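You operate a simulated robot arm through the tools that you are given. There is no shell and no other tool. Be economical: measure what you need, move in short steps, check, and stop when the job is done.

The job below is to be done with a simulated two-armed robot. You get a single attempt, and the scene is never put back.

Task
Shut the left green door. Turn the black bar dial to 1600 bar. Take the steel sleeve with the smallest size on its label from the right half of the back bench and leave it on the right side of the low bench. Take the cap off the red injector and lay it down on the top of the side bench. Switch the orange heater switch on. Turn the stroke dial to 150 strokes. Shut the end bench door. Put the 0.30 white-capped nozzle from the top of the pump bench on the steel deck of the green tester and the 0.20 white-capped nozzle on the top of the sink bench. Open the right bench door, put the clear jug from the floor behind the end bench door on the top of the vice bench and shut the door again. Push the green drawer shut. Fetch the tagged injector from the steel deck of the green tester and stand it on the top of the pump bench. Stack the taped white carton labelled "leads" from the steel deck of the green tester on top of the taped white carton marked "caps". Open the packer drawer, put the small grey block marked "good" from the top of the vacuum packer in the inside of the packer drawer and shut the drawer again. Any order will do. Set down upright: white-capped nozzle, clear jug, tagged injector, small grey block.

The check looks at the end state, three seconds after you hand in, the way a careful person would. Anything else that was tipped, shoved, dropped, spilled or broken makes it a failure. A push-on lid holds only when it is set on centred and level and pressed home; a screw cap is set on level and turned clockwise until tight.

Robot
Two 7-joint arms with two-finger parallel grippers on one trunk, on a base that drives. Base frame: it is fixed to the floor where the robot stands at the start and does not move with it; the origin is under the middle of the robot, x ahead of it, y to its left, z up. Lengths are in m, angles in rad, forces in N, time in s.
The left shoulder is at the start at [-0.08, 0.119, 0.854], the right one opposite. With the tool pointing down near the work surface each hand reaches from about 0.1 to 0.36 m from the robot's upright axis, wherever it stands, measured 20 degrees to its own side. Places, roughly: black bar dial [0.5, -0.3, 1]; clear jug [-1, 1.25, 0.25]; end bench door [-0.9, 1.9, 0.5]; green drawer [0.8, 0.1, 0.7]; inside of the packer drawer [1.9, 0.3, 0.7]; left green door [0.5, -0.1, 0.5]; orange heater switch [-1.8, 0.8, 1.1]; packer drawer [1.9, 0.4, 0.7]; red injector (6x5x10 cm) [-3.7, -0.3, 0.9]; right bench door [-1.1, 1.2, 0.5]; right side of the low bench (16x48 cm) [-0.98, -1.86, 0.62]; small grey block [2, 0.25, 1]; steel deck of the green tester [0.8, -0.4, 0.9]; steel sleeve [-5.75, -1.75, 1]; stroke dial [-0.9, 1.6, 0.9]; tagged injector [0.75, 0, 1]; taped white carton [1, 0, 1]; top of the pump bench [0.1, 3, 0.9]; top of the sink bench [1.7, 3.9, 0.9]; top of the vice bench [-1.9, -2.4, 0.9]; white-capped nozzle [0, 3, 1]. Payload 3.43 kg a hand.
The TCP of each hand is the grasp point between the finger pads, 0.03 m short of the fingertips. In the tool frame z runs along the fingers and y along their closing line. The gripper opens to 0.094 m. The fingers are 0.028 m wide and 0.01 m thick; the gripper's body (0.05 by 0.096 m) begins 0.055 m behind the TCP.
Orientation is that of the tool frame in the base frame, as a unit quaternion [x, y, z, w]. With the fingers straight down and closing along the base's y, the tool's x points along the base's -x, its y along +y and its z along -z.

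Tools
- The arms move only by the tool drive_tool. It takes "left_steps", "right_steps" or both (then of equal length, played together; a hand with none holds still); each is a list of rows, each a list of 7 numbers: the shift along the tool's x, y, z in units of 150 mm (1.0 is 150 mm), then the turn, a rotation vector about the tool's x, y, z in units of 45 degrees (1.0 is 45 degrees), then the gripper command, from -1 (fully open) to 1 (shut), values between in proportion. In form: [[dx, dy, dz, ax, ay, az, jaw], ...]. A call has 1 to 10 rows; each row is the pose to reach, as a shift and turn from the pose commanded when the call began, along the tool's axes at that moment. A call with a number of a shift or a turn outside -1 to 1 is refused whole. Rows are played at 5 a second. More than 0.05 m and 0.15 rad between two rows, or a gripper value outside its range, and nothing of the call is played. A pose out of reach is approached as far as the arm can. The call stops where the force on the tool passes 40 N (or 10 N more than at its start, if that is more) or the arm is blocked; 0.2 s more then pass. Each finger travels about 0.153 m/s and halts on what it meets, pressing with about 39 N; the grip force reading is that of the motor and also rises with nothing between the fingers. The clock runs only during rows and for 0.2 s after the last one: add rows that repeat a pose to give the fingers time. It gives the time, the measured TCP pose, the force on the tool (base axes), the opening and the grip force at its end, in the units of the frame above (readings bear some noise), with the torque about the TCP (base axes, N m) and any sound that the robot's microphone picked up.
- Cameras (640 x 400 px; columns grow to the right, rows downward): "scene" is now at [0.0208, -0.008, 1.5791]; the picture's right is [-0.16, -0.99, 0.00], its down [-0.76, 0.13, -0.64] and it looks along [0.63, -0.11, -0.77] (base axes); focal length 274 px, centre (320, 200). "left" rides on the left gripper at [0.076, -0.014, -0.103] in its tool frame; the picture's right is [0.18, 0.98, 0.00], its down [-0.75, 0.14, -0.64] and it looks along [-0.63, 0.12, 0.77] (tool axes); focal length 243 px, centre (320, 200). "right" rides on the right gripper at [0.076, 0.014, -0.102] in its tool frame; the picture's right is [-0.18, 0.98, 0.00], its down [-0.75, -0.14, -0.64] and it looks along [-0.63, -0.12, 0.77] (tool axes); focal length 243 px, centre (320, 200). There is no depth. A picture from a camera that has moved, and an enlarged one, comes with that camera's place and axes in the base frame and with its lens. The place of the scene camera against the robot may be out by one fixed shift of up to 0.025 m in any direction.
- snapshot(camera): a new picture of that camera. No time passes.
- move_column(by): slides the trunk up (or, below 0, down) by that many m; the arms and the scene camera ride with it, the base frame stays. It gives what a move gives, with no picture.
- base_move(legs): drives the robot by 1 to 6 legs, each [ahead, left, turn to the left] in m, m and rad, along the robot's own axes; the way and the turn of a leg run together, so that a leg with both is an arc; at most 1.5 m and 3.142 rad a leg. The arms and the cameras ride along, it lands a little off, and it stops where it bumps. It gives what a move gives.
- aim_head(pan, tilt): turns the head with the scene camera to pan (to the left, within 2.496 rad either way) and tilt (down, from -0.506 to 1.204), counted from straight ahead of the robot. It gives what a move gives.
- zoom(camera, box): a new picture of the part [left, top, right, bottom] of that camera's present view, enlarged. No time passes.
- close_job(): hands the job in; it is judged then, once.

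Work in short steps. Places have to be worked out from the pictures, the camera data and where the tool is seen: move nearer, look again, correct. Check each grasp and each placing, and mend what went wrong. You have 577 turns and 370 pictures in all, those below and enlarged ones among them. Open the grippers and draw the arms clear of the work before you hand the job in, unless the task says otherwise; then end with one line.

The tools are called after "Emit:" as a command line: name --argument value ..., lists and objects as JSON in quotes. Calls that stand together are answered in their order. drive_tool: Moves the arms, as the interface text tells. Its arguments: {"type":"object","properties":{"left_steps":{"type":"array"},"right_steps":{"type":"array"}},"required":[]} The other tools are called the same way: move_column (by) slides the trunk up or down; base_move (legs) drives the base; aim_head (pan, tilt) turns the head that bears the scene camera; snapshot (camera) takes a picture; zoom (camera, box) takes an enlarged picture of a part of a camera's view; close_job () hands the job in.

At the start:

```text
time_s: 0.0
left_eef_pos: [0.2825, 0.0941, 1.2327]
left_ee_rot: [0.0, 1.0, 0.001, 0.0]
left_contact_force: [0.4, 0.2, 0.3]
left_torque: [-0.01, -0.02, 0.02]
left_finger_gap: 0.0938
left_gripper_force: 0.0
right_eef_pos: [0.3002, -0.2033, 1.2327]
right_ee_rot: [0.0, 1.0, 0.0, 0.0]
right_contact_force: [0.3, -0.1, 0.2]
right_torque: [0.0, -0.01, -0.01]
right_finger_gap: 0.0944
right_gripper_force: 0.1
trunk travel left (down, up): [-0.278, 0.057]
robot x, y, heading: [-0.0002, 0.0026, 0.002]
head pan, tilt: [-0.164, 0.873]
```

scene: 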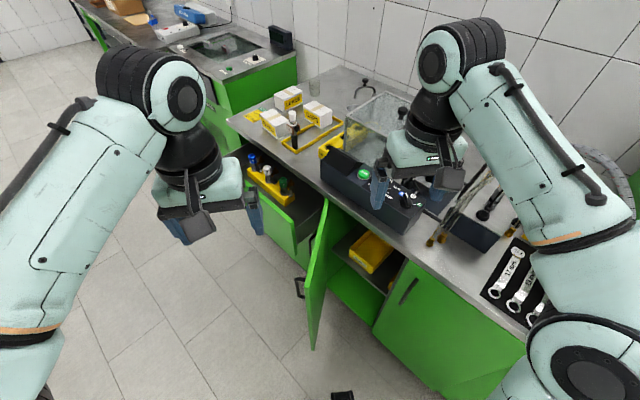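
right: 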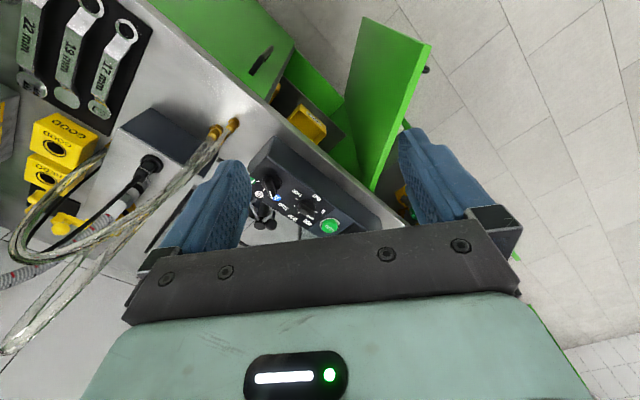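
left: 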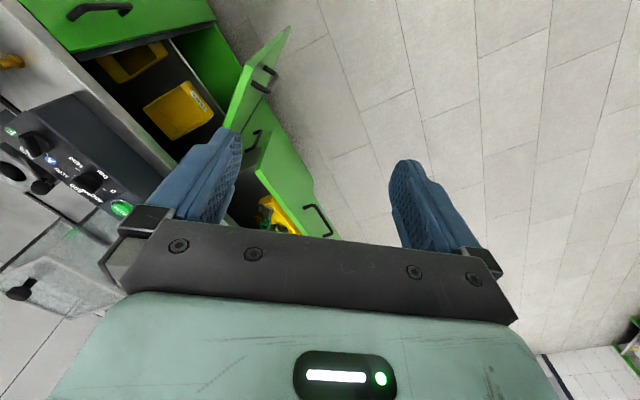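

I'll survey the room first by panning the head, beginning with the green tester ahead.

Emit:
aim_head --pan 0.0 --tilt 0.5

Emit:
snapshot --camera "scene"

Emit:
aim_head --pan 1.2 --tilt 0.4

Emit:
snapshot --camera "scene"

Emit:
aim_head --pan 2.4 --tilt 0.4

Emit:
snapshot --camera "scene"

Emit:
aim_head --pan -2.2 --tilt 0.4

Emit:
snapshot --camera "scene"

Emit:
aim_head --pan -1.1 --tilt 0.4

Emit:
snapshot --camera "scene"

```text
time_s: 0.8
left_eef_pos: [0.2813, 0.0926, 1.2329]
left_ee_rot: [-0.001, 1.0, 0.0, 0.0]
left_contact_force: [-0.1, -0.6, 0.2]
left_torque: [0.04, -0.03, 0.0]
left_finger_gap: 0.0942
left_gripper_force: 0.1
right_eef_pos: [0.3013, -0.2025, 1.2313]
right_ee_rot: [0.0, 1.0, -0.001, 0.0]
right_contact_force: [0.0, 0.5, -0.5]
right_torque: [-0.01, 0.02, 0.02]
right_finger_gap: 0.094
right_gripper_force: 0.0
trunk travel left (down, up): [-0.278, 0.057]
robot x, y, heading: [0.0013, -0.0019, -0.001]
head pan, tilt: [0.0, 0.499]
```

```text
366 pictures are left
camera scene: at [0.0359, 0.0045, 1.6108], right [0.0, -1.0, 0.0], down [-0.48, 0.0, -0.88], along [0.88, 0.0, -0.48], focal length 274 px, centre (320, 200)
```

scene: 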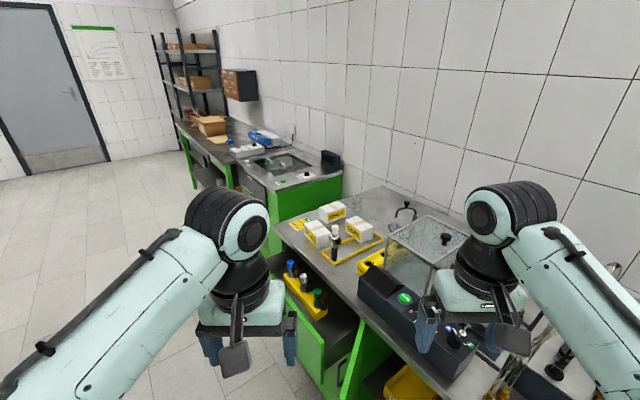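

```text
time_s: 2.2
left_eef_pos: [0.2821, 0.0934, 1.2339]
left_ee_rot: [0.0, 1.0, 0.0, 0.0]
left_contact_force: [-0.2, 0.0, -0.1]
left_torque: [0.01, 0.0, 0.01]
left_finger_gap: 0.0942
left_gripper_force: 0.0
right_eef_pos: [0.3012, -0.2034, 1.2338]
right_ee_rot: [-0.001, 1.0, 0.0, 0.0]
right_contact_force: [-0.4, -0.6, 0.6]
right_torque: [0.02, -0.03, -0.01]
right_finger_gap: 0.094
right_gripper_force: 0.0
trunk travel left (down, up): [-0.278, 0.057]
robot x, y, heading: [-0.0003, -0.0027, 0.001]
head pan, tilt: [1.201, 0.4]
```

```text
365 pictures are left
camera scene: at [-0.0216, 0.0909, 1.62], right [0.93, -0.36, 0.0], down [-0.14, -0.36, -0.92], along [0.33, 0.86, -0.39], focal length 274 px, centre (320, 200)
```

scene: 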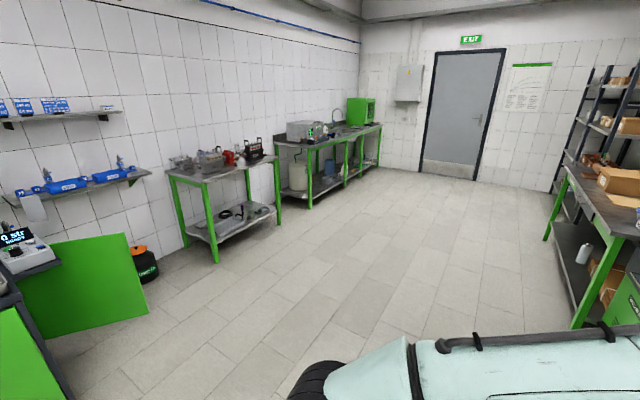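

```text
time_s: 3.6
left_eef_pos: [0.2826, 0.0948, 1.233]
left_ee_rot: [0.0, 1.0, -0.001, 0.0]
left_contact_force: [0.8, -0.2, 0.6]
left_torque: [-0.05, 0.01, 0.01]
left_finger_gap: 0.0936
left_gripper_force: 0.1
right_eef_pos: [0.3011, -0.2025, 1.2333]
right_ee_rot: [0.0, 1.0, 0.001, 0.0]
right_contact_force: [0.1, 0.0, -0.1]
right_torque: [0.01, 0.01, 0.03]
right_finger_gap: 0.0942
right_gripper_force: 0.0
trunk travel left (down, up): [-0.278, 0.057]
robot x, y, heading: [-0.0022, -0.0008, 0.002]
head pan, tilt: [2.4, 0.4]
```

```text
364 pictures are left
camera scene: at [-0.1234, 0.0673, 1.62], right [0.68, 0.74, 0.0], down [0.29, -0.26, -0.92], along [-0.68, 0.62, -0.39], focal length 274 px, centre (320, 200)
```

scene: 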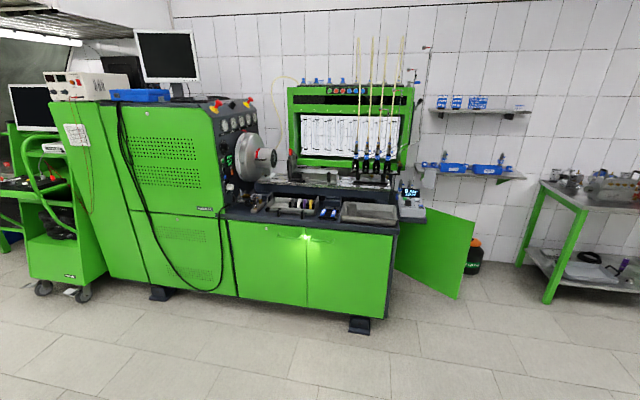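

```text
time_s: 7.3
left_eef_pos: [0.2819, 0.0923, 1.2328]
left_ee_rot: [0.0, 1.0, 0.0, -0.001]
left_contact_force: [0.0, -0.1, -0.5]
left_torque: [0.01, 0.05, 0.01]
left_finger_gap: 0.0943
left_gripper_force: 0.0
right_eef_pos: [0.3022, -0.2031, 1.2332]
right_ee_rot: [0.0, 1.0, 0.0, 0.0]
right_contact_force: [0.0, 0.0, 0.1]
right_torque: [-0.01, 0.03, 0.0]
right_finger_gap: 0.0939
right_gripper_force: 0.1
trunk travel left (down, up): [-0.278, 0.057]
robot x, y, heading: [-0.0003, -0.0018, 0.004]
head pan, tilt: [-2.201, 0.4]
```

```text
363 pictures are left
camera scene: at [-0.1097, -0.0703, 1.62], right [-0.81, 0.59, 0.0], down [0.23, 0.31, -0.92], along [-0.54, -0.74, -0.39], focal length 274 px, centre (320, 200)
```

scene: 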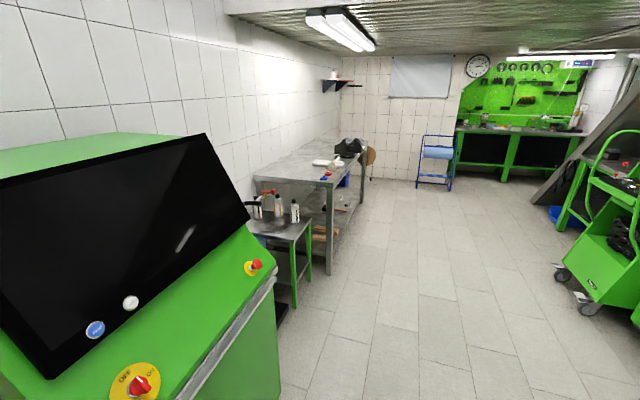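

```text
time_s: 8.7
left_eef_pos: [0.2831, 0.0931, 1.2326]
left_ee_rot: [0.0, 1.0, 0.0, 0.0]
left_contact_force: [0.0, -0.4, 0.4]
left_torque: [0.03, 0.03, 0.03]
left_finger_gap: 0.0941
left_gripper_force: 0.1
right_eef_pos: [0.3009, -0.2029, 1.2332]
right_ee_rot: [0.0, 1.0, -0.001, 0.0]
right_contact_force: [0.3, 0.2, -0.1]
right_torque: [0.01, 0.0, 0.04]
right_finger_gap: 0.0937
right_gripper_force: 0.1
trunk travel left (down, up): [-0.278, 0.057]
robot x, y, heading: [-0.0007, -0.0009, -0.002]
head pan, tilt: [-1.1, 0.4]
```

```text
362 pictures are left
camera scene: at [-0.0132, -0.078, 1.62], right [-0.89, -0.45, 0.0], down [-0.18, 0.35, -0.92], along [0.42, -0.82, -0.39], focal length 274 px, centre (320, 200)
```

scene: 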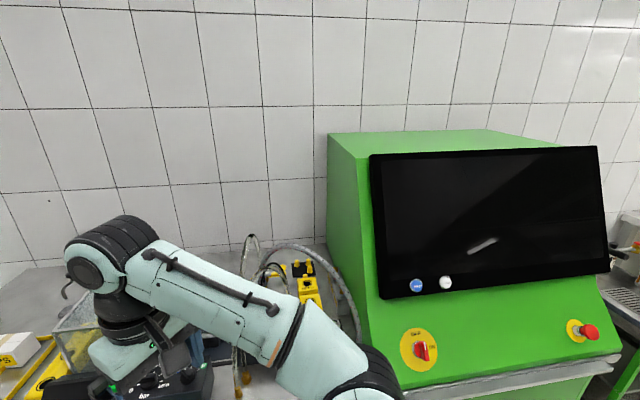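

Now I zoom on the tester door/drawer area from the original view direction to compute geometry before moving.

Emit:
aim_head --pan -0.35 --tilt 1.0

Emit:
snapshot --camera "scene"

Emit:
zoom --camera "scene" --box '[160, 0, 480, 200]'

```text
time_s: 9.8
left_eef_pos: [0.2816, 0.0937, 1.2323]
left_ee_rot: [-0.001, 1.0, 0.0, -0.001]
left_contact_force: [0.2, 0.1, 0.1]
left_torque: [-0.01, -0.03, 0.0]
left_finger_gap: 0.0941
left_gripper_force: 0.0
right_eef_pos: [0.3012, -0.2036, 1.2337]
right_ee_rot: [0.0, 1.0, 0.001, -0.001]
right_contact_force: [0.4, -0.1, -0.2]
right_torque: [-0.01, -0.01, 0.0]
right_finger_gap: 0.0938
right_gripper_force: 0.1
trunk travel left (down, up): [-0.278, 0.057]
robot x, y, heading: [0.0023, -0.0007, -0.001]
head pan, tilt: [-0.351, 1.0]
```

```text
361 pictures are left
camera scene: at [0.0103, -0.0195, 1.5698], right [-0.34, -0.94, 0.0], down [-0.79, 0.29, -0.54], along [0.51, -0.19, -0.84], focal length 274 px, centre (320, 200)
```

scene: 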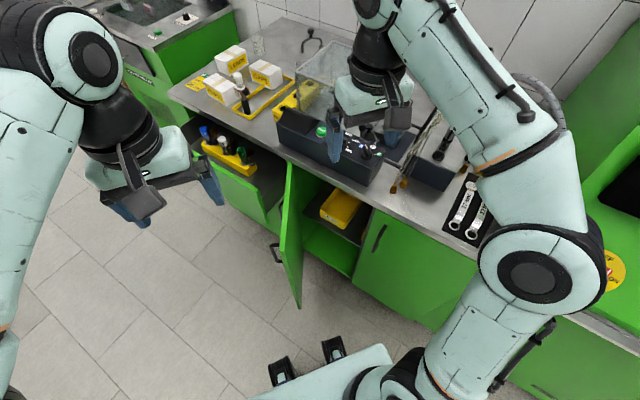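

```text
2.00 times, centred on (320, 100) of scene
camera zoom: at [0.0103, -0.0195, 1.5698], right [-0.34, -0.94, 0.0], down [-0.79, 0.29, -0.54], along [0.51, -0.19, -0.84], focal length 547 px, centre (320, 400)
```

zoom: 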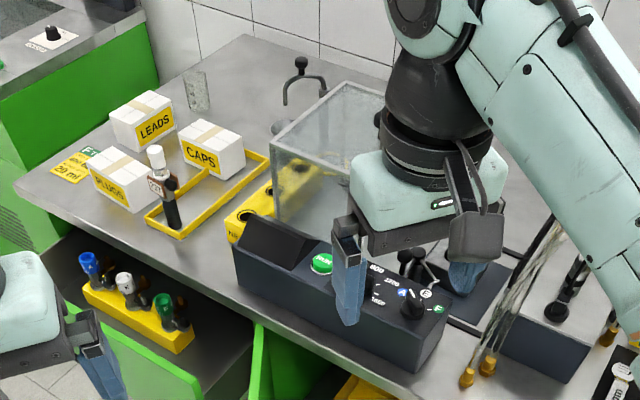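

I zoom in on the open door and drawer.

Emit:
zoom --camera "scene" --box '[180, 130, 420, 320]'

```text
2.11 times, centred on (300, 225) of scene
camera zoom: at [0.0103, -0.0195, 1.5698], right [-0.34, -0.94, 0.0], down [-0.79, 0.29, -0.54], along [0.51, -0.19, -0.84], focal length 576 px, centre (362, 147)
```

zoom: 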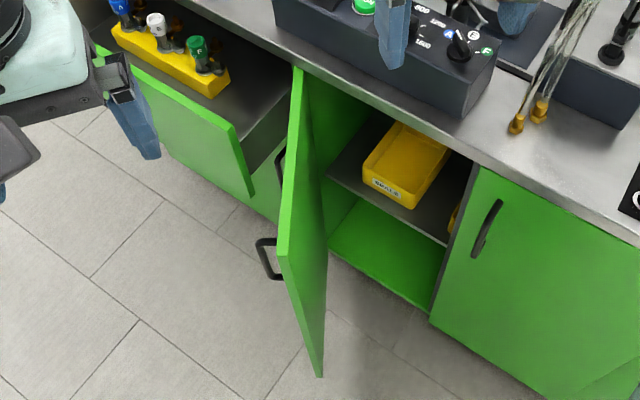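

The left door is hinged at about (0.62,-0.14) and open some 57°, with its free edge near (0.33,-0.02). I'll shift left 0.25 and lower the trunk to push it with the right hand.

Emit:
base_move --legs '[[0, 0.25, 0]]'

Emit:
move_column --by -0.2

Emit:
snapshot --camera "right"

```text
time_s: 12.6
left_eef_pos: [0.2824, 0.3526, 1.2325]
left_ee_rot: [-0.001, 1.0, 0.0, 0.0]
left_contact_force: [0.6, 0.4, -0.1]
left_torque: [0.0, 0.02, 0.03]
left_finger_gap: 0.094
left_gripper_force: 0.1
right_eef_pos: [0.3013, 0.0552, 1.233]
right_ee_rot: [-0.002, 1.0, -0.001, -0.001]
right_contact_force: [0.4, 0.6, -0.6]
right_torque: [-0.01, 0.02, 0.03]
right_finger_gap: 0.0938
right_gripper_force: 0.1
trunk travel left (down, up): [-0.278, 0.057]
robot x, y, heading: [0.001, 0.2591, 0.006]
head pan, tilt: [-0.351, 1.0]
```

```text
time_s: 14.8
left_eef_pos: [0.2803, 0.351, 1.033]
left_ee_rot: [-0.002, 1.0, 0.0, 0.0]
left_contact_force: [-0.2, -0.1, 0.0]
left_torque: [0.0, 0.0, 0.02]
left_finger_gap: 0.0941
left_gripper_force: 0.1
right_eef_pos: [0.3006, 0.0549, 1.0338]
right_ee_rot: [-0.002, 1.0, 0.0, 0.0]
right_contact_force: [0.5, -0.1, -0.1]
right_torque: [-0.01, -0.01, -0.01]
right_finger_gap: 0.0938
right_gripper_force: 0.1
trunk travel left (down, up): [-0.078, 0.257]
robot x, y, heading: [-0.0013, 0.2587, 0.006]
head pan, tilt: [-0.351, 1.0]
```

```text
358 pictures are left
camera right: at [0.2248, 0.0691, 1.1356], right [0.18, 0.98, 0.0], down [0.75, -0.14, 0.64], along [0.63, -0.12, -0.77], focal length 243 px, centre (320, 200)
```

right: 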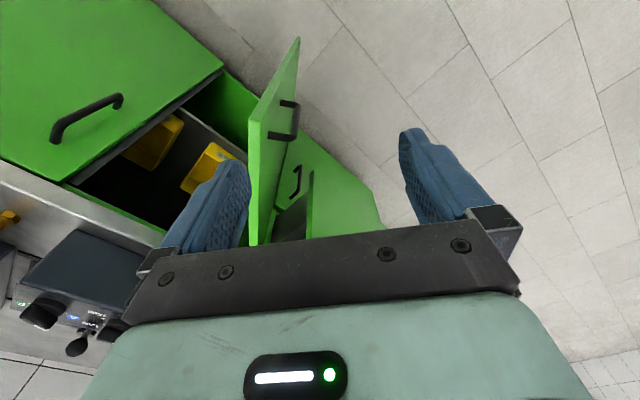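

The free top corner checks out at (0.32,-0.02). I close the right fingers and descend beside the door's outer face.

Emit:
drive_tool --right_steps '[[-0.1, 0.2, 0, 0, 0, 0, 0.5], [-0.2, 0.23, 0.25, 0, 0, 0, 1], [-0.2, 0.23, 0.5, 0, 0, 0, 1], [-0.2, 0.23, 0.75, 0, 0, 0, 1], [-0.2, 0.23, 1, 0, 0, 0, 1]]'

Emit:
drive_tool --right_steps '[[0, 0, 0.3, 0, 0, 0, 1], [0, 0, 0.6, 0, 0, 0, 1], [0, 0, 0.9, 0, 0, 0, 1]]'

Emit:
snapshot --camera "scene"

```text
time_s: 16.0
left_eef_pos: [0.281, 0.3507, 1.0312]
left_ee_rot: [-0.002, 1.0, 0.0, -0.001]
left_contact_force: [0.1, 0.0, -0.3]
left_torque: [0.01, -0.02, -0.02]
left_finger_gap: 0.0944
left_gripper_force: 0.0
right_eef_pos: [0.3324, 0.0872, 0.8816]
right_ee_rot: [-0.002, 1.0, 0.0, 0.0]
right_contact_force: [0.8, 0.1, -1.4]
right_torque: [-0.01, 0.02, 0.0]
right_finger_gap: 0.0
right_gripper_force: 32.5
trunk travel left (down, up): [-0.078, 0.257]
robot x, y, heading: [-0.0011, 0.2545, 0.0]
head pan, tilt: [-0.351, 1.0]
```

```text
time_s: 16.8
left_eef_pos: [0.2823, 0.3504, 1.0326]
left_ee_rot: [-0.001, 1.0, 0.0, 0.0]
left_contact_force: [0.8, -0.7, -0.6]
left_torque: [-0.01, 0.0, 0.02]
left_finger_gap: 0.0938
left_gripper_force: 0.0
right_eef_pos: [0.3308, 0.0877, 0.7451]
right_ee_rot: [-0.002, 1.0, 0.0, 0.0]
right_contact_force: [-0.2, 0.4, 0.2]
right_torque: [0.0, 0.01, 0.01]
right_finger_gap: 0.0
right_gripper_force: 32.8
trunk travel left (down, up): [-0.078, 0.257]
robot x, y, heading: [-0.0008, 0.2547, 0.003]
head pan, tilt: [-0.351, 1.0]
```

```text
357 pictures are left
camera scene: at [0.0386, 0.2382, 1.3638], right [-0.34, -0.94, 0.0], down [-0.79, 0.29, -0.54], along [0.51, -0.18, -0.84], focal length 274 px, centre (320, 200)
```

scene: 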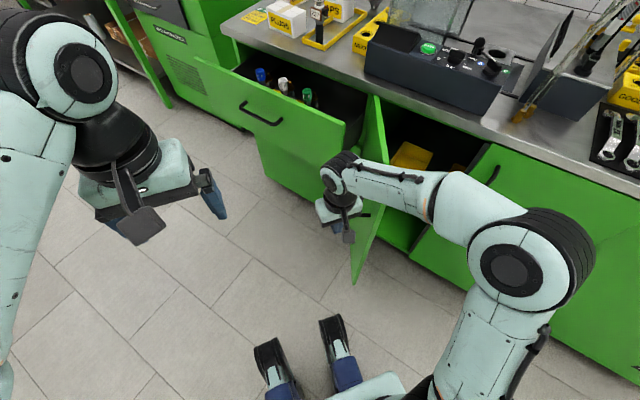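

The hand sits just left of the door's outer face at z 0.745. I push toward -y along the closing arc.

Emit:
drive_tool --right_steps '[[0, -0.25, 0, 0, 0, 0, 1], [0, -0.5, 0, 0, 0, 0, 1], [0, -0.75, 0, 0, 0, 0, 1], [0, -1, 0, 0, 0, 0, 1]]'

Emit:
base_move --legs '[[0, -0.2, 0]]'

Emit:
snapshot --camera "scene"

```text
time_s: 17.5
left_eef_pos: [0.2795, 0.3511, 1.0329]
left_ee_rot: [-0.001, 1.0, 0.0, 0.0]
left_contact_force: [0.4, 0.4, 0.3]
left_torque: [-0.01, 0.03, 0.02]
left_finger_gap: 0.094
left_gripper_force: 0.1
right_eef_pos: [0.3224, -0.0039, 0.7464]
right_ee_rot: [0.001, 1.0, 0.005, -0.012]
right_contact_force: [-22.6, 7.3, 9.3]
right_torque: [-0.87, -1.68, -0.92]
right_finger_gap: 0.0002
right_gripper_force: 33.5
trunk travel left (down, up): [-0.078, 0.257]
robot x, y, heading: [0.0019, 0.2577, 0.001]
head pan, tilt: [-0.351, 1.0]
stopped in row 3 (right hand): the force on the tool passed its limit at 49 N (the readings are from after the stop); the commanded pose is now the measured one
```

```text
time_s: 18.4
left_eef_pos: [0.2787, 0.3446, 1.032]
left_ee_rot: [-0.001, 1.0, 0.0, 0.0]
left_contact_force: [0.5, -0.3, 0.4]
left_torque: [0.0, 0.0, 0.01]
left_finger_gap: 0.0941
left_gripper_force: 0.2
right_eef_pos: [0.3191, -0.0094, 0.7437]
right_ee_rot: [0.002, 1.0, 0.005, -0.017]
right_contact_force: [-10.6, 3.5, 5.9]
right_torque: [-0.42, -0.74, -0.44]
right_finger_gap: 0.0
right_gripper_force: 32.8
trunk travel left (down, up): [-0.078, 0.257]
robot x, y, heading: [-0.0018, 0.2543, 0.006]
head pan, tilt: [-0.351, 1.0]
stopped in leg 1: the force on the tool passed its limit at 43 N (the readings are from after the stop); the commanded pose is now the measured one
```

```text
356 pictures are left
camera scene: at [0.0356, 0.2327, 1.3638], right [-0.34, -0.94, 0.0], down [-0.79, 0.29, -0.54], along [0.51, -0.19, -0.84], focal length 274 px, centre (320, 200)
```

scene: 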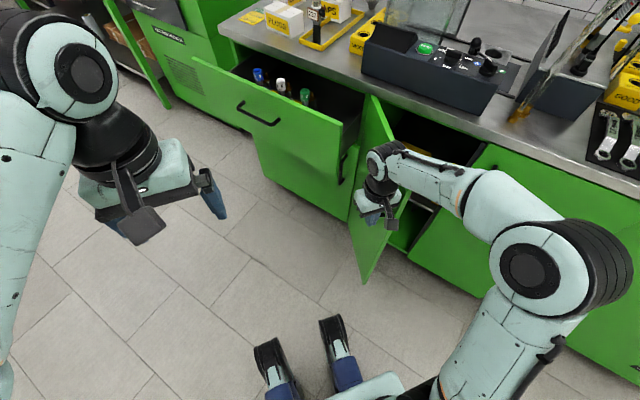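

The door swung some but the force is along -x; I look with the right camera and a zoom to see what touches.

Emit:
snapshot --camera "right"

Emit:
zoom --camera "scene" --box '[300, 80, 520, 300]'

```text
355 pictures are left
camera right: at [0.2463, 0.0047, 0.8491], right [0.19, 0.98, 0.0], down [0.77, -0.15, 0.62], along [0.6, -0.12, -0.79], focal length 243 px, centre (320, 200)
```

right: 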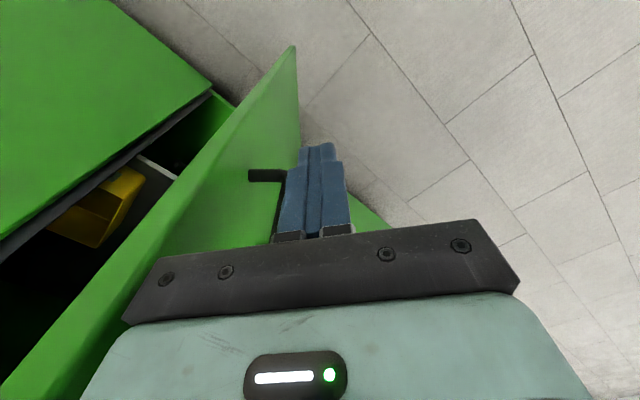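

```text
1.82 times, centred on (410, 190) of scene
camera zoom: at [0.0356, 0.2327, 1.3638], right [-0.34, -0.94, 0.0], down [-0.79, 0.29, -0.54], along [0.51, -0.19, -0.84], focal length 497 px, centre (156, 218)
```

zoom: 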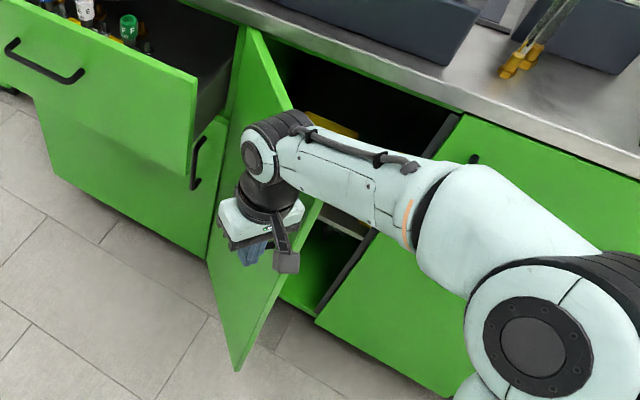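

Fingers hit the handle post at speed. I push on slowly in small rows.

Emit:
drive_tool --right_steps '[[0.02, -0.08, 0, 0, 0, 0, 1], [0.04, -0.16, 0, 0, 0, 0, 1], [0.05, -0.24, 0, 0, 0, 0, 1], [0.06, -0.32, 0, 0, 0, 0, 1], [0.06, -0.4, 0, 0, 0, 0, 1], [0.06, -0.48, 0, 0, 0, 0, 1], [0.06, -0.56, 0, 0, 0, 0, 1], [0.06, -0.64, 0, 0, 0, 0, 1]]'

Emit:
snapshot --camera "scene"

```text
time_s: 20.3
left_eef_pos: [0.28, 0.344, 1.0329]
left_ee_rot: [-0.001, 1.0, 0.001, 0.0]
left_contact_force: [0.9, 0.3, 0.0]
left_torque: [0.01, -0.01, 0.0]
left_finger_gap: 0.0942
left_gripper_force: 0.0
right_eef_pos: [0.3056, -0.1085, 0.7443]
right_ee_rot: [0.006, 1.0, 0.004, -0.021]
right_contact_force: [-12.7, -1.0, 7.0]
right_torque: [-0.26, -0.87, -0.43]
right_finger_gap: 0.0001
right_gripper_force: 33.1
trunk travel left (down, up): [-0.078, 0.257]
robot x, y, heading: [-0.0023, 0.2538, 0.001]
head pan, tilt: [-0.351, 1.0]
stopped in row 8 (right hand): the force on the tool passed its limit at 40 N (the readings are from after the stop); the commanded pose is now the measured one
```

```text
353 pictures are left
camera scene: at [0.0358, 0.2328, 1.3639], right [-0.34, -0.94, 0.0], down [-0.79, 0.29, -0.54], along [0.51, -0.19, -0.84], focal length 274 px, centre (320, 200)
```

scene: 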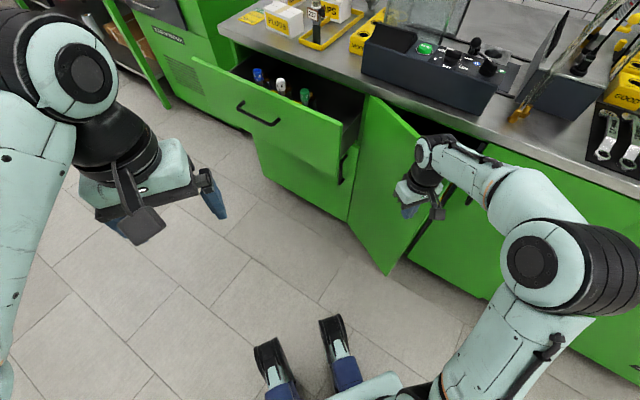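

About 20° remain. I keep pushing along the door's normal (0.58,-0.81).

Emit:
drive_tool --right_steps '[[-0.05, -0.07, 0, 0, 0, 0, 1], [-0.1, -0.14, 0, 0, 0, 0, 1], [-0.15, -0.21, 0, 0, 0, 0, 1], [-0.2, -0.28, 0, 0, 0, 0, 1], [-0.25, -0.35, 0, 0, 0, 0, 1], [-0.3, -0.42, 0, 0, 0, 0, 1], [-0.35, -0.49, 0, 0, 0, 0, 1], [-0.4, -0.56, 0, 0, 0, 0, 1]]'

Emit:
snapshot --camera "scene"

```text
time_s: 20.7
left_eef_pos: [0.2799, 0.3433, 1.033]
left_ee_rot: [0.0, 1.0, 0.0, 0.0]
left_contact_force: [0.4, -0.3, 0.5]
left_torque: [0.01, 0.02, -0.04]
left_finger_gap: 0.0939
left_gripper_force: 0.2
right_eef_pos: [0.3048, -0.121, 0.7443]
right_ee_rot: [0.014, 0.999, 0.002, -0.029]
right_contact_force: [-14.4, -0.6, 8.1]
right_torque: [-0.21, -1.05, -0.59]
right_finger_gap: 0.0001
right_gripper_force: 32.9
trunk travel left (down, up): [-0.078, 0.257]
robot x, y, heading: [-0.0012, 0.2556, -0.007]
head pan, tilt: [-0.351, 1.0]
stopped in row 1 (right hand): the force on the tool passed its limit at 47 N (the readings are from after the stop); the commanded pose is now the measured one
```

```text
352 pictures are left
camera scene: at [0.0353, 0.2322, 1.3639], right [-0.35, -0.94, 0.0], down [-0.79, 0.29, -0.54], along [0.51, -0.19, -0.84], focal length 274 px, centre (320, 200)
```

scene: 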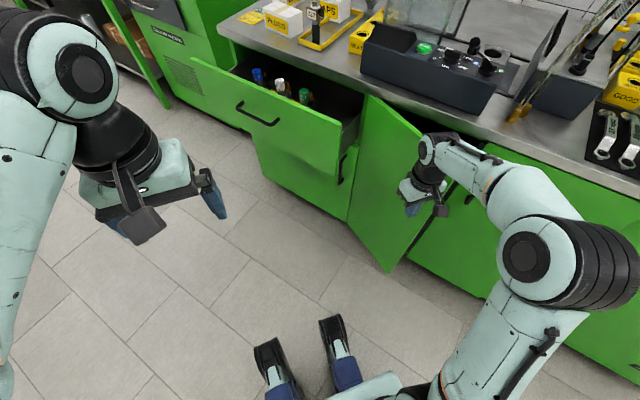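

I'll back the hand off, then reposition the base to face the tester squarely for a straighter push.

Emit:
drive_tool --right_steps '[[0.15, 0.15, 0, 0, 0, 0, 1], [0.45, 0.35, 0, 0, 0, 0, 1], [0.6, 0.5, -0.2, 0, 0, 0, 1]]'

Emit:
base_move --legs '[[-0.1, 0.05, 0], [0, 0, -0.95]]'

Emit:
snapshot --camera "scene"

```text
refused: row 2 steps farther than a row can; nothing moved
```

```text
time_s: 24.3
left_eef_pos: [0.1399, 0.1247, 1.0319]
left_ee_rot: [0.457, 0.89, -0.001, 0.0]
left_contact_force: [-0.1, -0.5, 0.1]
left_torque: [-0.02, -0.03, 0.02]
left_finger_gap: 0.0941
left_gripper_force: 0.1
right_eef_pos: [-0.2224, -0.1664, 0.7425]
right_ee_rot: [0.466, 0.884, 0.016, -0.023]
right_contact_force: [0.3, -0.8, -0.1]
right_torque: [0.02, 0.0, 0.04]
right_finger_gap: 0.0
right_gripper_force: 32.8
trunk travel left (down, up): [-0.078, 0.257]
robot x, y, heading: [-0.1025, 0.2992, -0.946]
head pan, tilt: [-0.351, 1.0]
```

```text
351 pictures are left
camera scene: at [-0.1025, 0.2508, 1.3638], right [-0.96, -0.27, 0.0], down [-0.22, 0.81, -0.54], along [0.14, -0.52, -0.84], focal length 274 px, centre (320, 200)
```

scene: 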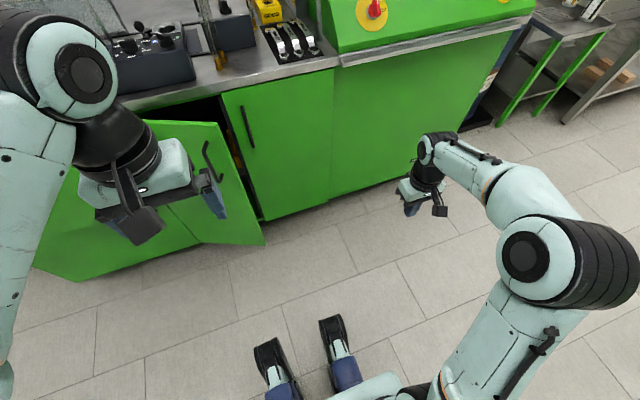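

The door is nearly straight ahead now. I lower the left hand with the fingers pitched forward and closed, raise the right one, and will push by driving forward.

Emit:
drive_tool --left_steps '[[0, 0.05, 0.25, 0, -0.15, 0, 1], [0, 0.1, 0.5, 0, -0.3, 0, 1], [0, 0.15, 0.75, 0, -0.45, 0, 1], [0, 0.2, 1, 0, -0.6, 0, 1], [0, 0.2, 1, 0, -0.7, 0, 1]]' --right_steps '[[0, 0, -0.25, 0, 0, 0, 1], [0, 0, -0.5, 0, 0, 0, 1], [0, 0, -0.75, 0, 0, 0, 1], [0, 0, -1, 0, 0, 0, 1], [0, 0, -1, 0, 0, 0, 1]]'

Emit:
drive_tool --left_steps '[[0.15, 0, 0.25, 0, 0, 0, 1], [0.3, 0, 0.5, 0, 0, 0, 1], [0.45, 0, 0.75, 0, 0, 0, 1]]'

Emit:
snapshot --camera "scene"

```text
time_s: 25.5
left_eef_pos: [0.1628, 0.1428, 0.8819]
left_ee_rot: [0.44, 0.855, -0.125, 0.243]
left_contact_force: [-0.4, -0.4, -0.1]
left_torque: [0.0, -0.03, -0.01]
left_finger_gap: 0.0001
left_gripper_force: 32.8
right_eef_pos: [-0.2174, -0.1761, 0.8963]
right_ee_rot: [0.466, 0.884, 0.017, -0.022]
right_contact_force: [0.0, -0.1, -0.8]
right_torque: [-0.02, 0.02, 0.02]
right_finger_gap: 0.0002
right_gripper_force: 32.9
trunk travel left (down, up): [-0.078, 0.257]
robot x, y, heading: [-0.1019, 0.3017, -0.951]
head pan, tilt: [-0.351, 1.0]
```

```text
time_s: 26.3
left_eef_pos: [0.1645, 0.1447, 0.7539]
left_ee_rot: [0.441, 0.855, -0.125, 0.241]
left_contact_force: [0.1, -0.1, 0.3]
left_torque: [0.0, -0.03, 0.02]
left_finger_gap: 0.0
left_gripper_force: 33.3
right_eef_pos: [-0.218, -0.1759, 0.8946]
right_ee_rot: [0.467, 0.884, 0.016, -0.023]
right_contact_force: [-0.3, 0.5, 0.2]
right_torque: [0.03, -0.01, 0.03]
right_finger_gap: 0.0003
right_gripper_force: 32.7
trunk travel left (down, up): [-0.078, 0.257]
robot x, y, heading: [-0.0991, 0.2994, -0.957]
head pan, tilt: [-0.351, 1.0]
```

```text
350 pictures are left
camera scene: at [-0.1023, 0.2505, 1.3638], right [-0.96, -0.27, 0.0], down [-0.22, 0.81, -0.54], along [0.14, -0.52, -0.84], focal length 274 px, centre (320, 200)
```

scene: 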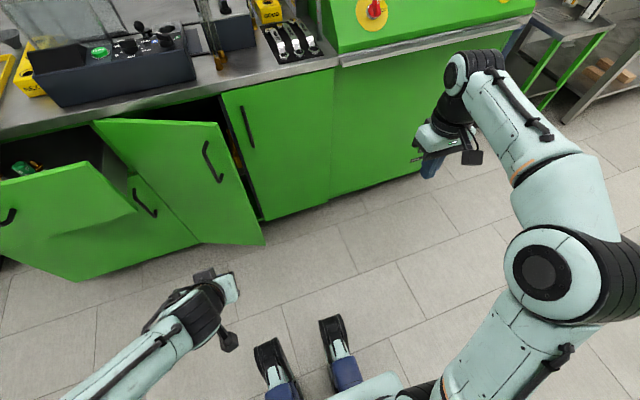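

Left hand ready at z 0.754. I drive forward in two legs to push the door closed.

Emit:
base_move --legs '[[0.38, 0, 0], [0.1, 0, 0]]'

Emit:
snapshot --camera "scene"

```text
time_s: 29.3
left_eef_pos: [0.4056, -0.2049, 0.7539]
left_ee_rot: [0.445, 0.854, -0.125, 0.24]
left_contact_force: [0.3, -0.8, 0.9]
left_torque: [-0.01, 0.01, 0.03]
left_finger_gap: 0.0
left_gripper_force: 33.1
right_eef_pos: [0.0149, -0.5144, 0.8957]
right_ee_rot: [0.472, 0.88, 0.024, -0.035]
right_contact_force: [0.2, 0.1, -0.5]
right_torque: [-0.01, -0.01, -0.01]
right_finger_gap: 0.0
right_gripper_force: 33.3
trunk travel left (down, up): [-0.078, 0.257]
robot x, y, heading: [0.1423, -0.0438, -0.966]
head pan, tilt: [-0.351, 1.0]
stopped in leg 2: the force on the tool passed its limit at 82 N (the readings are from after the stop); the commanded pose is now the measured one
```

```text
349 pictures are left
camera scene: at [0.1395, -0.0945, 1.3637], right [-0.97, -0.26, 0.0], down [-0.21, 0.81, -0.54], along [0.14, -0.52, -0.84], focal length 274 px, centre (320, 200)
```

scene: 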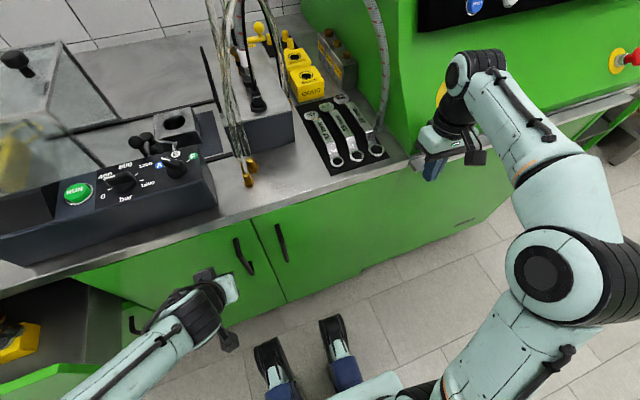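

The door appears shut; I zoom to verify the seam and where the right hand is.

Emit:
zoom --camera "scene" --box '[80, 180, 320, 330]'

Emit:
zoom --camera "scene" --box '[360, 60, 560, 220]'

```text
2.67 times, centred on (200, 255) of scene
camera zoom: at [0.1395, -0.0945, 1.3637], right [-0.97, -0.26, 0.0], down [-0.21, 0.81, -0.54], along [0.14, -0.52, -0.84], focal length 729 px, centre (640, 53)
```

zoom: 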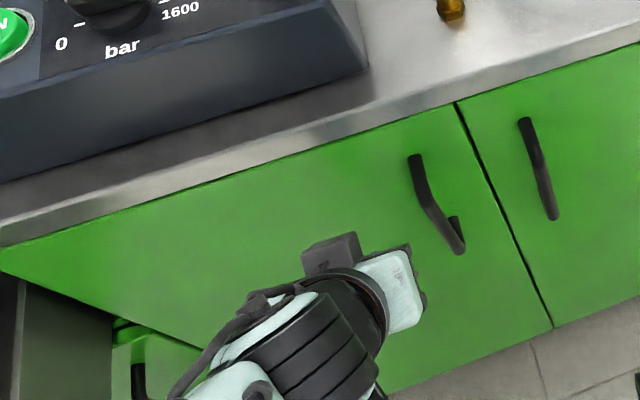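

```text
2.50 times, centred on (460, 140) of scene
camera zoom: at [0.1395, -0.0945, 1.3637], right [-0.97, -0.26, 0.0], down [-0.21, 0.81, -0.54], along [0.14, -0.52, -0.84], focal length 684 px, centre (-30, 350)
```

zoom: 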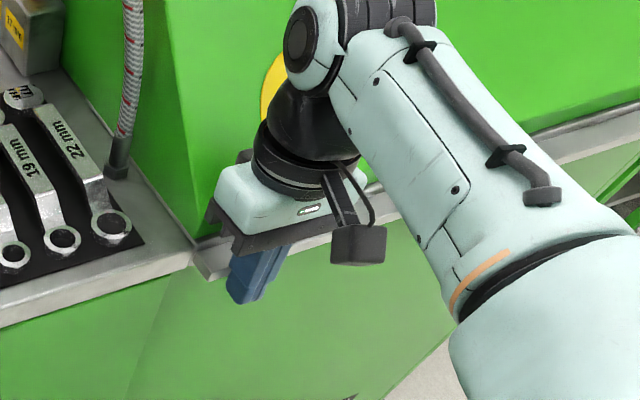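

Left green door is shut. I back off a bit, raise the trunk, and look at the bar dial.

Emit:
base_move --legs '[[-0.12, 0, 0]]'

Emit:
move_column --by 0.2

Emit:
aim_head --pan 0.15 --tilt 0.9

Emit:
snapshot --camera "scene"

Emit:
zoom --camera "scene" --box '[180, 100, 420, 260]'

```text
time_s: 30.5
left_eef_pos: [0.3378, -0.1071, 0.7543]
left_ee_rot: [0.445, 0.854, -0.124, 0.239]
left_contact_force: [0.5, 0.0, 0.5]
left_torque: [-0.02, -0.03, -0.03]
left_finger_gap: 0.0001
left_gripper_force: 32.4
right_eef_pos: [-0.0526, -0.418, 0.8958]
right_ee_rot: [0.472, 0.881, 0.024, -0.035]
right_contact_force: [-0.5, -0.1, -0.1]
right_torque: [0.0, -0.01, 0.01]
right_finger_gap: 0.0001
right_gripper_force: 33.0
trunk travel left (down, up): [-0.078, 0.257]
robot x, y, heading: [0.0772, 0.051, -0.962]
head pan, tilt: [-0.351, 1.0]
```

```text
time_s: 32.7
left_eef_pos: [0.3379, -0.106, 0.9534]
left_ee_rot: [0.446, 0.853, -0.126, 0.24]
left_contact_force: [0.2, -1.4, 0.0]
left_torque: [0.0, -0.03, 0.0]
left_finger_gap: 0.0001
left_gripper_force: 33.2
right_eef_pos: [-0.0524, -0.4174, 1.0947]
right_ee_rot: [0.472, 0.88, 0.024, -0.036]
right_contact_force: [0.0, -0.2, -0.4]
right_torque: [0.01, -0.02, 0.0]
right_finger_gap: 0.0001
right_gripper_force: 32.6
trunk travel left (down, up): [-0.278, 0.057]
robot x, y, heading: [0.0779, 0.0499, -0.96]
head pan, tilt: [-0.351, 1.0]
```

```text
time_s: 33.6
left_eef_pos: [0.3383, -0.1081, 0.9542]
left_ee_rot: [0.445, 0.853, -0.125, 0.24]
left_contact_force: [0.5, -0.2, 0.2]
left_torque: [-0.01, 0.0, 0.0]
left_finger_gap: 0.0
left_gripper_force: 32.9
right_eef_pos: [-0.0521, -0.4183, 1.0959]
right_ee_rot: [0.472, 0.881, 0.024, -0.036]
right_contact_force: [0.4, -0.6, 0.7]
right_torque: [-0.02, -0.02, 0.04]
right_finger_gap: 0.0
right_gripper_force: 33.5
trunk travel left (down, up): [-0.278, 0.057]
robot x, y, heading: [0.0766, 0.0536, -0.964]
head pan, tilt: [0.15, 0.901]
```

```text
346 pictures are left
camera scene: at [0.09, 0.0379, 1.577], right [-0.73, -0.69, 0.0], down [-0.54, 0.57, -0.62], along [0.43, -0.45, -0.78], focal length 274 px, centre (320, 200)
```

scene: 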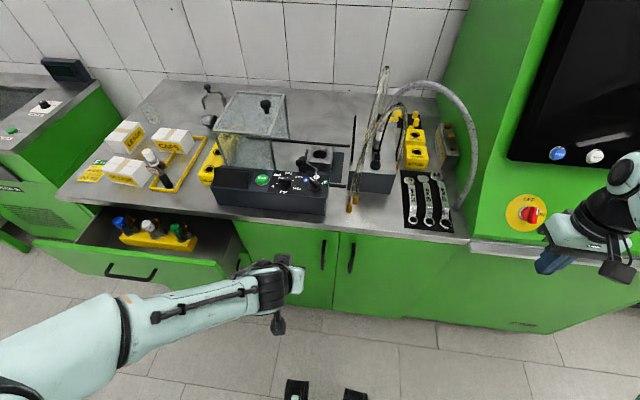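

```text
2.50 times, centred on (300, 180) of scene
camera zoom: at [0.09, 0.0379, 1.577], right [-0.73, -0.69, 0.0], down [-0.54, 0.57, -0.62], along [0.43, -0.45, -0.78], focal length 684 px, centre (370, 250)
```

zoom: 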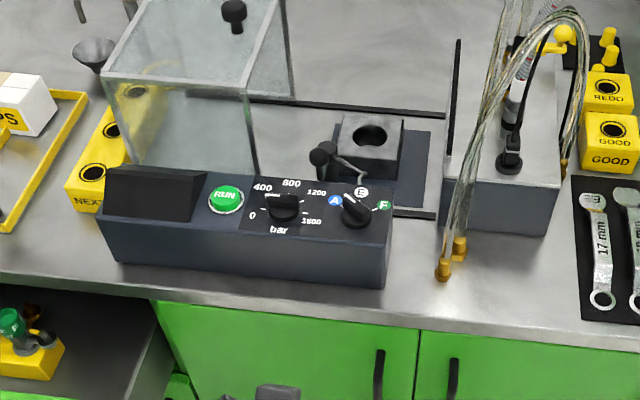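

Door shut confirmed. I level the left hand, raise it, then drive forward to get the bar dial under the left hand.

Emit:
drive_tool --left_steps '[[-0.16, 0, -0.26, 0, 0.15, 0, 0], [-0.32, 0, -0.51, 0, 0.3, 0, -1], [-0.48, 0, -0.77, 0, 0.45, 0, -1], [-0.52, 0, -0.9, 0, 0.6, 0, -1], [-0.52, 0, -0.9, 0, 0.7, 0, -1]]'

Emit:
drive_tool --left_steps '[[0, 0, -0.3, 0, 0, 0, -1], [0, 0, -0.6, 0, 0, 0, -1]]'

Emit:
base_move --legs '[[0.14, 0.03, 0]]'

Emit:
snapshot --camera "left"

Emit:
snapshot --camera "scene"

```text
time_s: 34.8
left_eef_pos: [0.3372, -0.1043, 1.1107]
left_ee_rot: [0.463, 0.886, 0.001, -0.002]
left_contact_force: [0.1, 0.1, -0.5]
left_torque: [0.02, -0.03, 0.02]
left_finger_gap: 0.0941
left_gripper_force: 0.0
right_eef_pos: [-0.0505, -0.4181, 1.0956]
right_ee_rot: [0.472, 0.881, 0.024, -0.036]
right_contact_force: [-0.2, -0.7, 0.2]
right_torque: [0.01, 0.0, 0.02]
right_finger_gap: 0.0
right_gripper_force: 33.0
trunk travel left (down, up): [-0.278, 0.057]
robot x, y, heading: [0.076, 0.0507, -0.96]
head pan, tilt: [0.15, 0.901]
```

```text
time_s: 35.4
left_eef_pos: [0.3359, -0.1068, 1.2021]
left_ee_rot: [0.463, 0.886, 0.0, -0.001]
left_contact_force: [0.1, 0.5, 0.2]
left_torque: [0.01, 0.0, 0.01]
left_finger_gap: 0.0941
left_gripper_force: 0.1
right_eef_pos: [-0.0526, -0.4182, 1.0947]
right_ee_rot: [0.471, 0.881, 0.024, -0.036]
right_contact_force: [-0.4, -0.2, 0.1]
right_torque: [0.0, -0.02, -0.01]
right_finger_gap: 0.0
right_gripper_force: 33.1
trunk travel left (down, up): [-0.278, 0.057]
robot x, y, heading: [0.073, 0.0526, -0.966]
head pan, tilt: [0.15, 0.901]
```

```text
time_s: 36.8
left_eef_pos: [0.4404, -0.2054, 1.2012]
left_ee_rot: [0.464, 0.886, 0.001, -0.001]
left_contact_force: [-0.3, 0.7, 0.6]
left_torque: [0.0, -0.01, 0.0]
left_finger_gap: 0.0938
left_gripper_force: 0.1
right_eef_pos: [0.0509, -0.5137, 1.0958]
right_ee_rot: [0.473, 0.88, 0.024, -0.036]
right_contact_force: [0.3, 0.6, 0.4]
right_torque: [0.02, -0.02, 0.0]
right_finger_gap: 0.0001
right_gripper_force: 32.9
trunk travel left (down, up): [-0.278, 0.057]
robot x, y, heading: [0.1734, -0.045, -0.967]
head pan, tilt: [0.15, 0.901]
```

```text
344 pictures are left
camera left: at [0.3859, -0.1492, 1.3028], right [0.7, 0.71, 0.0], down [0.55, -0.54, 0.64], along [0.46, -0.45, -0.77], focal length 243 px, centre (320, 200)
```

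left: 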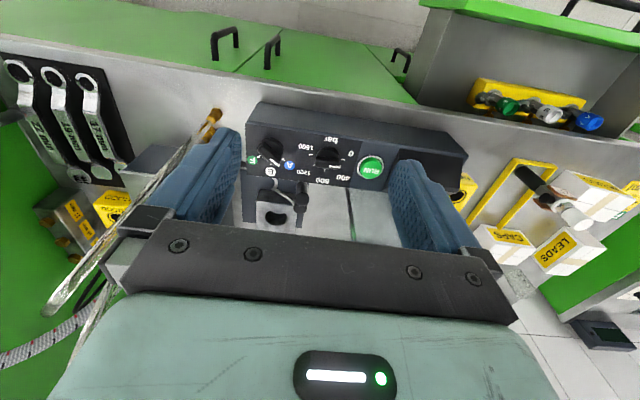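

```text
343 pictures are left
camera scene: at [0.1947, -0.0587, 1.5769], right [-0.73, -0.69, 0.0], down [-0.54, 0.57, -0.62], along [0.43, -0.45, -0.78], focal length 274 px, centre (320, 200)
```

scene: 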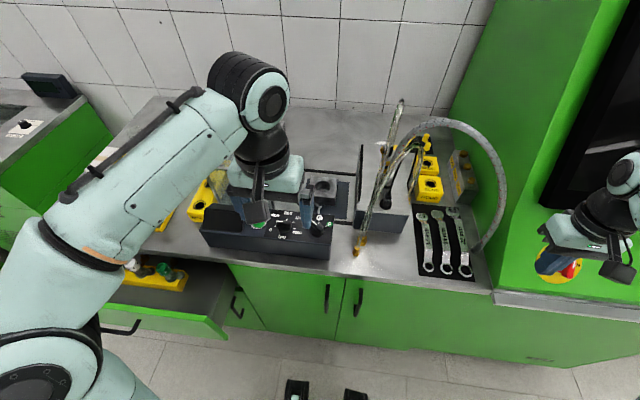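

I zoom the left camera on the dial to see its pointer and scale.

Emit:
zoom --camera "left" --box '[240, 110, 400, 210]'

Emit:
zoom --camera "scene" --box '[240, 180, 360, 260]'

```text
4.00 times, centred on (320, 160) of left
camera zoom: at [0.3859, -0.1492, 1.3028], right [0.7, 0.71, 0.0], down [0.55, -0.54, 0.64], along [0.46, -0.45, -0.77], focal length 970 px, centre (320, 360)
```

zoom: 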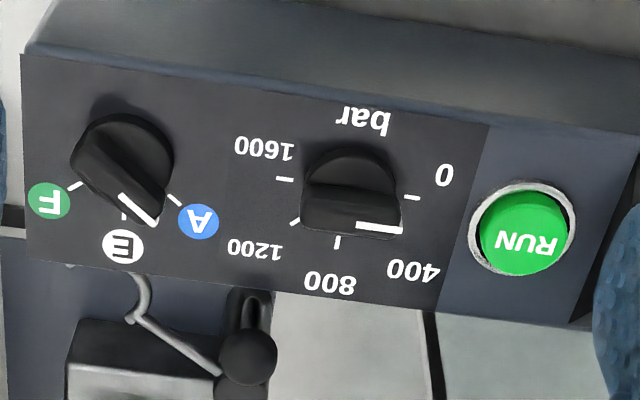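

```text
5.00 times, centred on (300, 220) of scene
camera zoom: at [0.1947, -0.0587, 1.5769], right [-0.73, -0.69, 0.0], down [-0.54, 0.57, -0.62], along [0.43, -0.45, -0.78], focal length 1368 px, centre (420, 100)
```

zoom: 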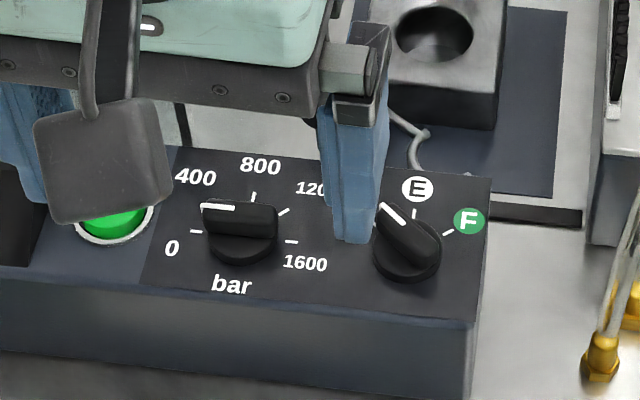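

Pointer is at 0; I need a half-turn clockwise. I move the left hand above the dial and inspect clearance to the guard.

Emit:
drive_tool --left_steps '[[-0.2, 0.08, 0, 0, 0, 0, -1], [-0.4, 0.16, 0, 0, 0, 0, -1], [-0.6, 0.235, 0, 0, 0, 0, -1], [-0.67, 0.235, 0, 0, 0, 0, -1]]'

Emit:
snapshot --camera "left"

Emit:
snapshot --camera "scene"

```text
time_s: 37.8
left_eef_pos: [0.528, -0.2686, 1.2008]
left_ee_rot: [0.463, 0.886, 0.001, -0.001]
left_contact_force: [0.0, -0.4, -0.1]
left_torque: [0.04, -0.04, -0.01]
left_finger_gap: 0.0939
left_gripper_force: 0.1
right_eef_pos: [0.0516, -0.5133, 1.0962]
right_ee_rot: [0.473, 0.88, 0.024, -0.035]
right_contact_force: [-0.9, -0.2, 0.5]
right_torque: [0.02, 0.02, 0.01]
right_finger_gap: 0.0
right_gripper_force: 32.9
trunk travel left (down, up): [-0.278, 0.057]
robot x, y, heading: [0.1792, -0.0455, -0.962]
head pan, tilt: [0.15, 0.901]
```

```text
340 pictures are left
camera left: at [0.4737, -0.2126, 1.3041], right [0.7, 0.71, 0.0], down [0.55, -0.54, 0.64], along [0.46, -0.45, -0.77], focal length 243 px, centre (320, 200)
```

left: 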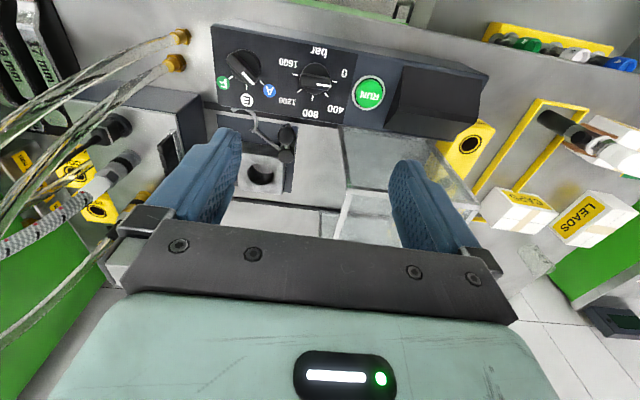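

```text
339 pictures are left
camera scene: at [0.1944, -0.0585, 1.577], right [-0.73, -0.69, 0.0], down [-0.54, 0.57, -0.62], along [0.43, -0.45, -0.78], focal length 274 px, centre (320, 200)
```

scene: 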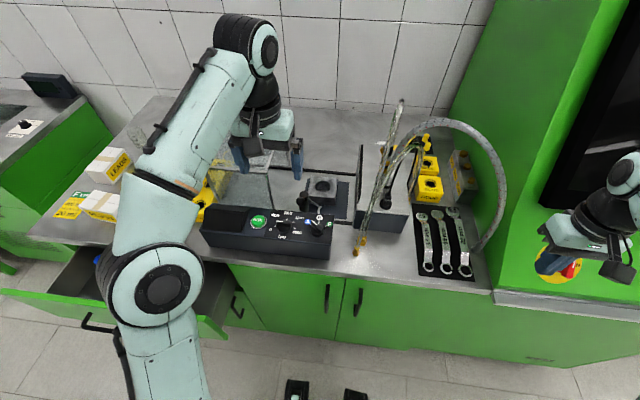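

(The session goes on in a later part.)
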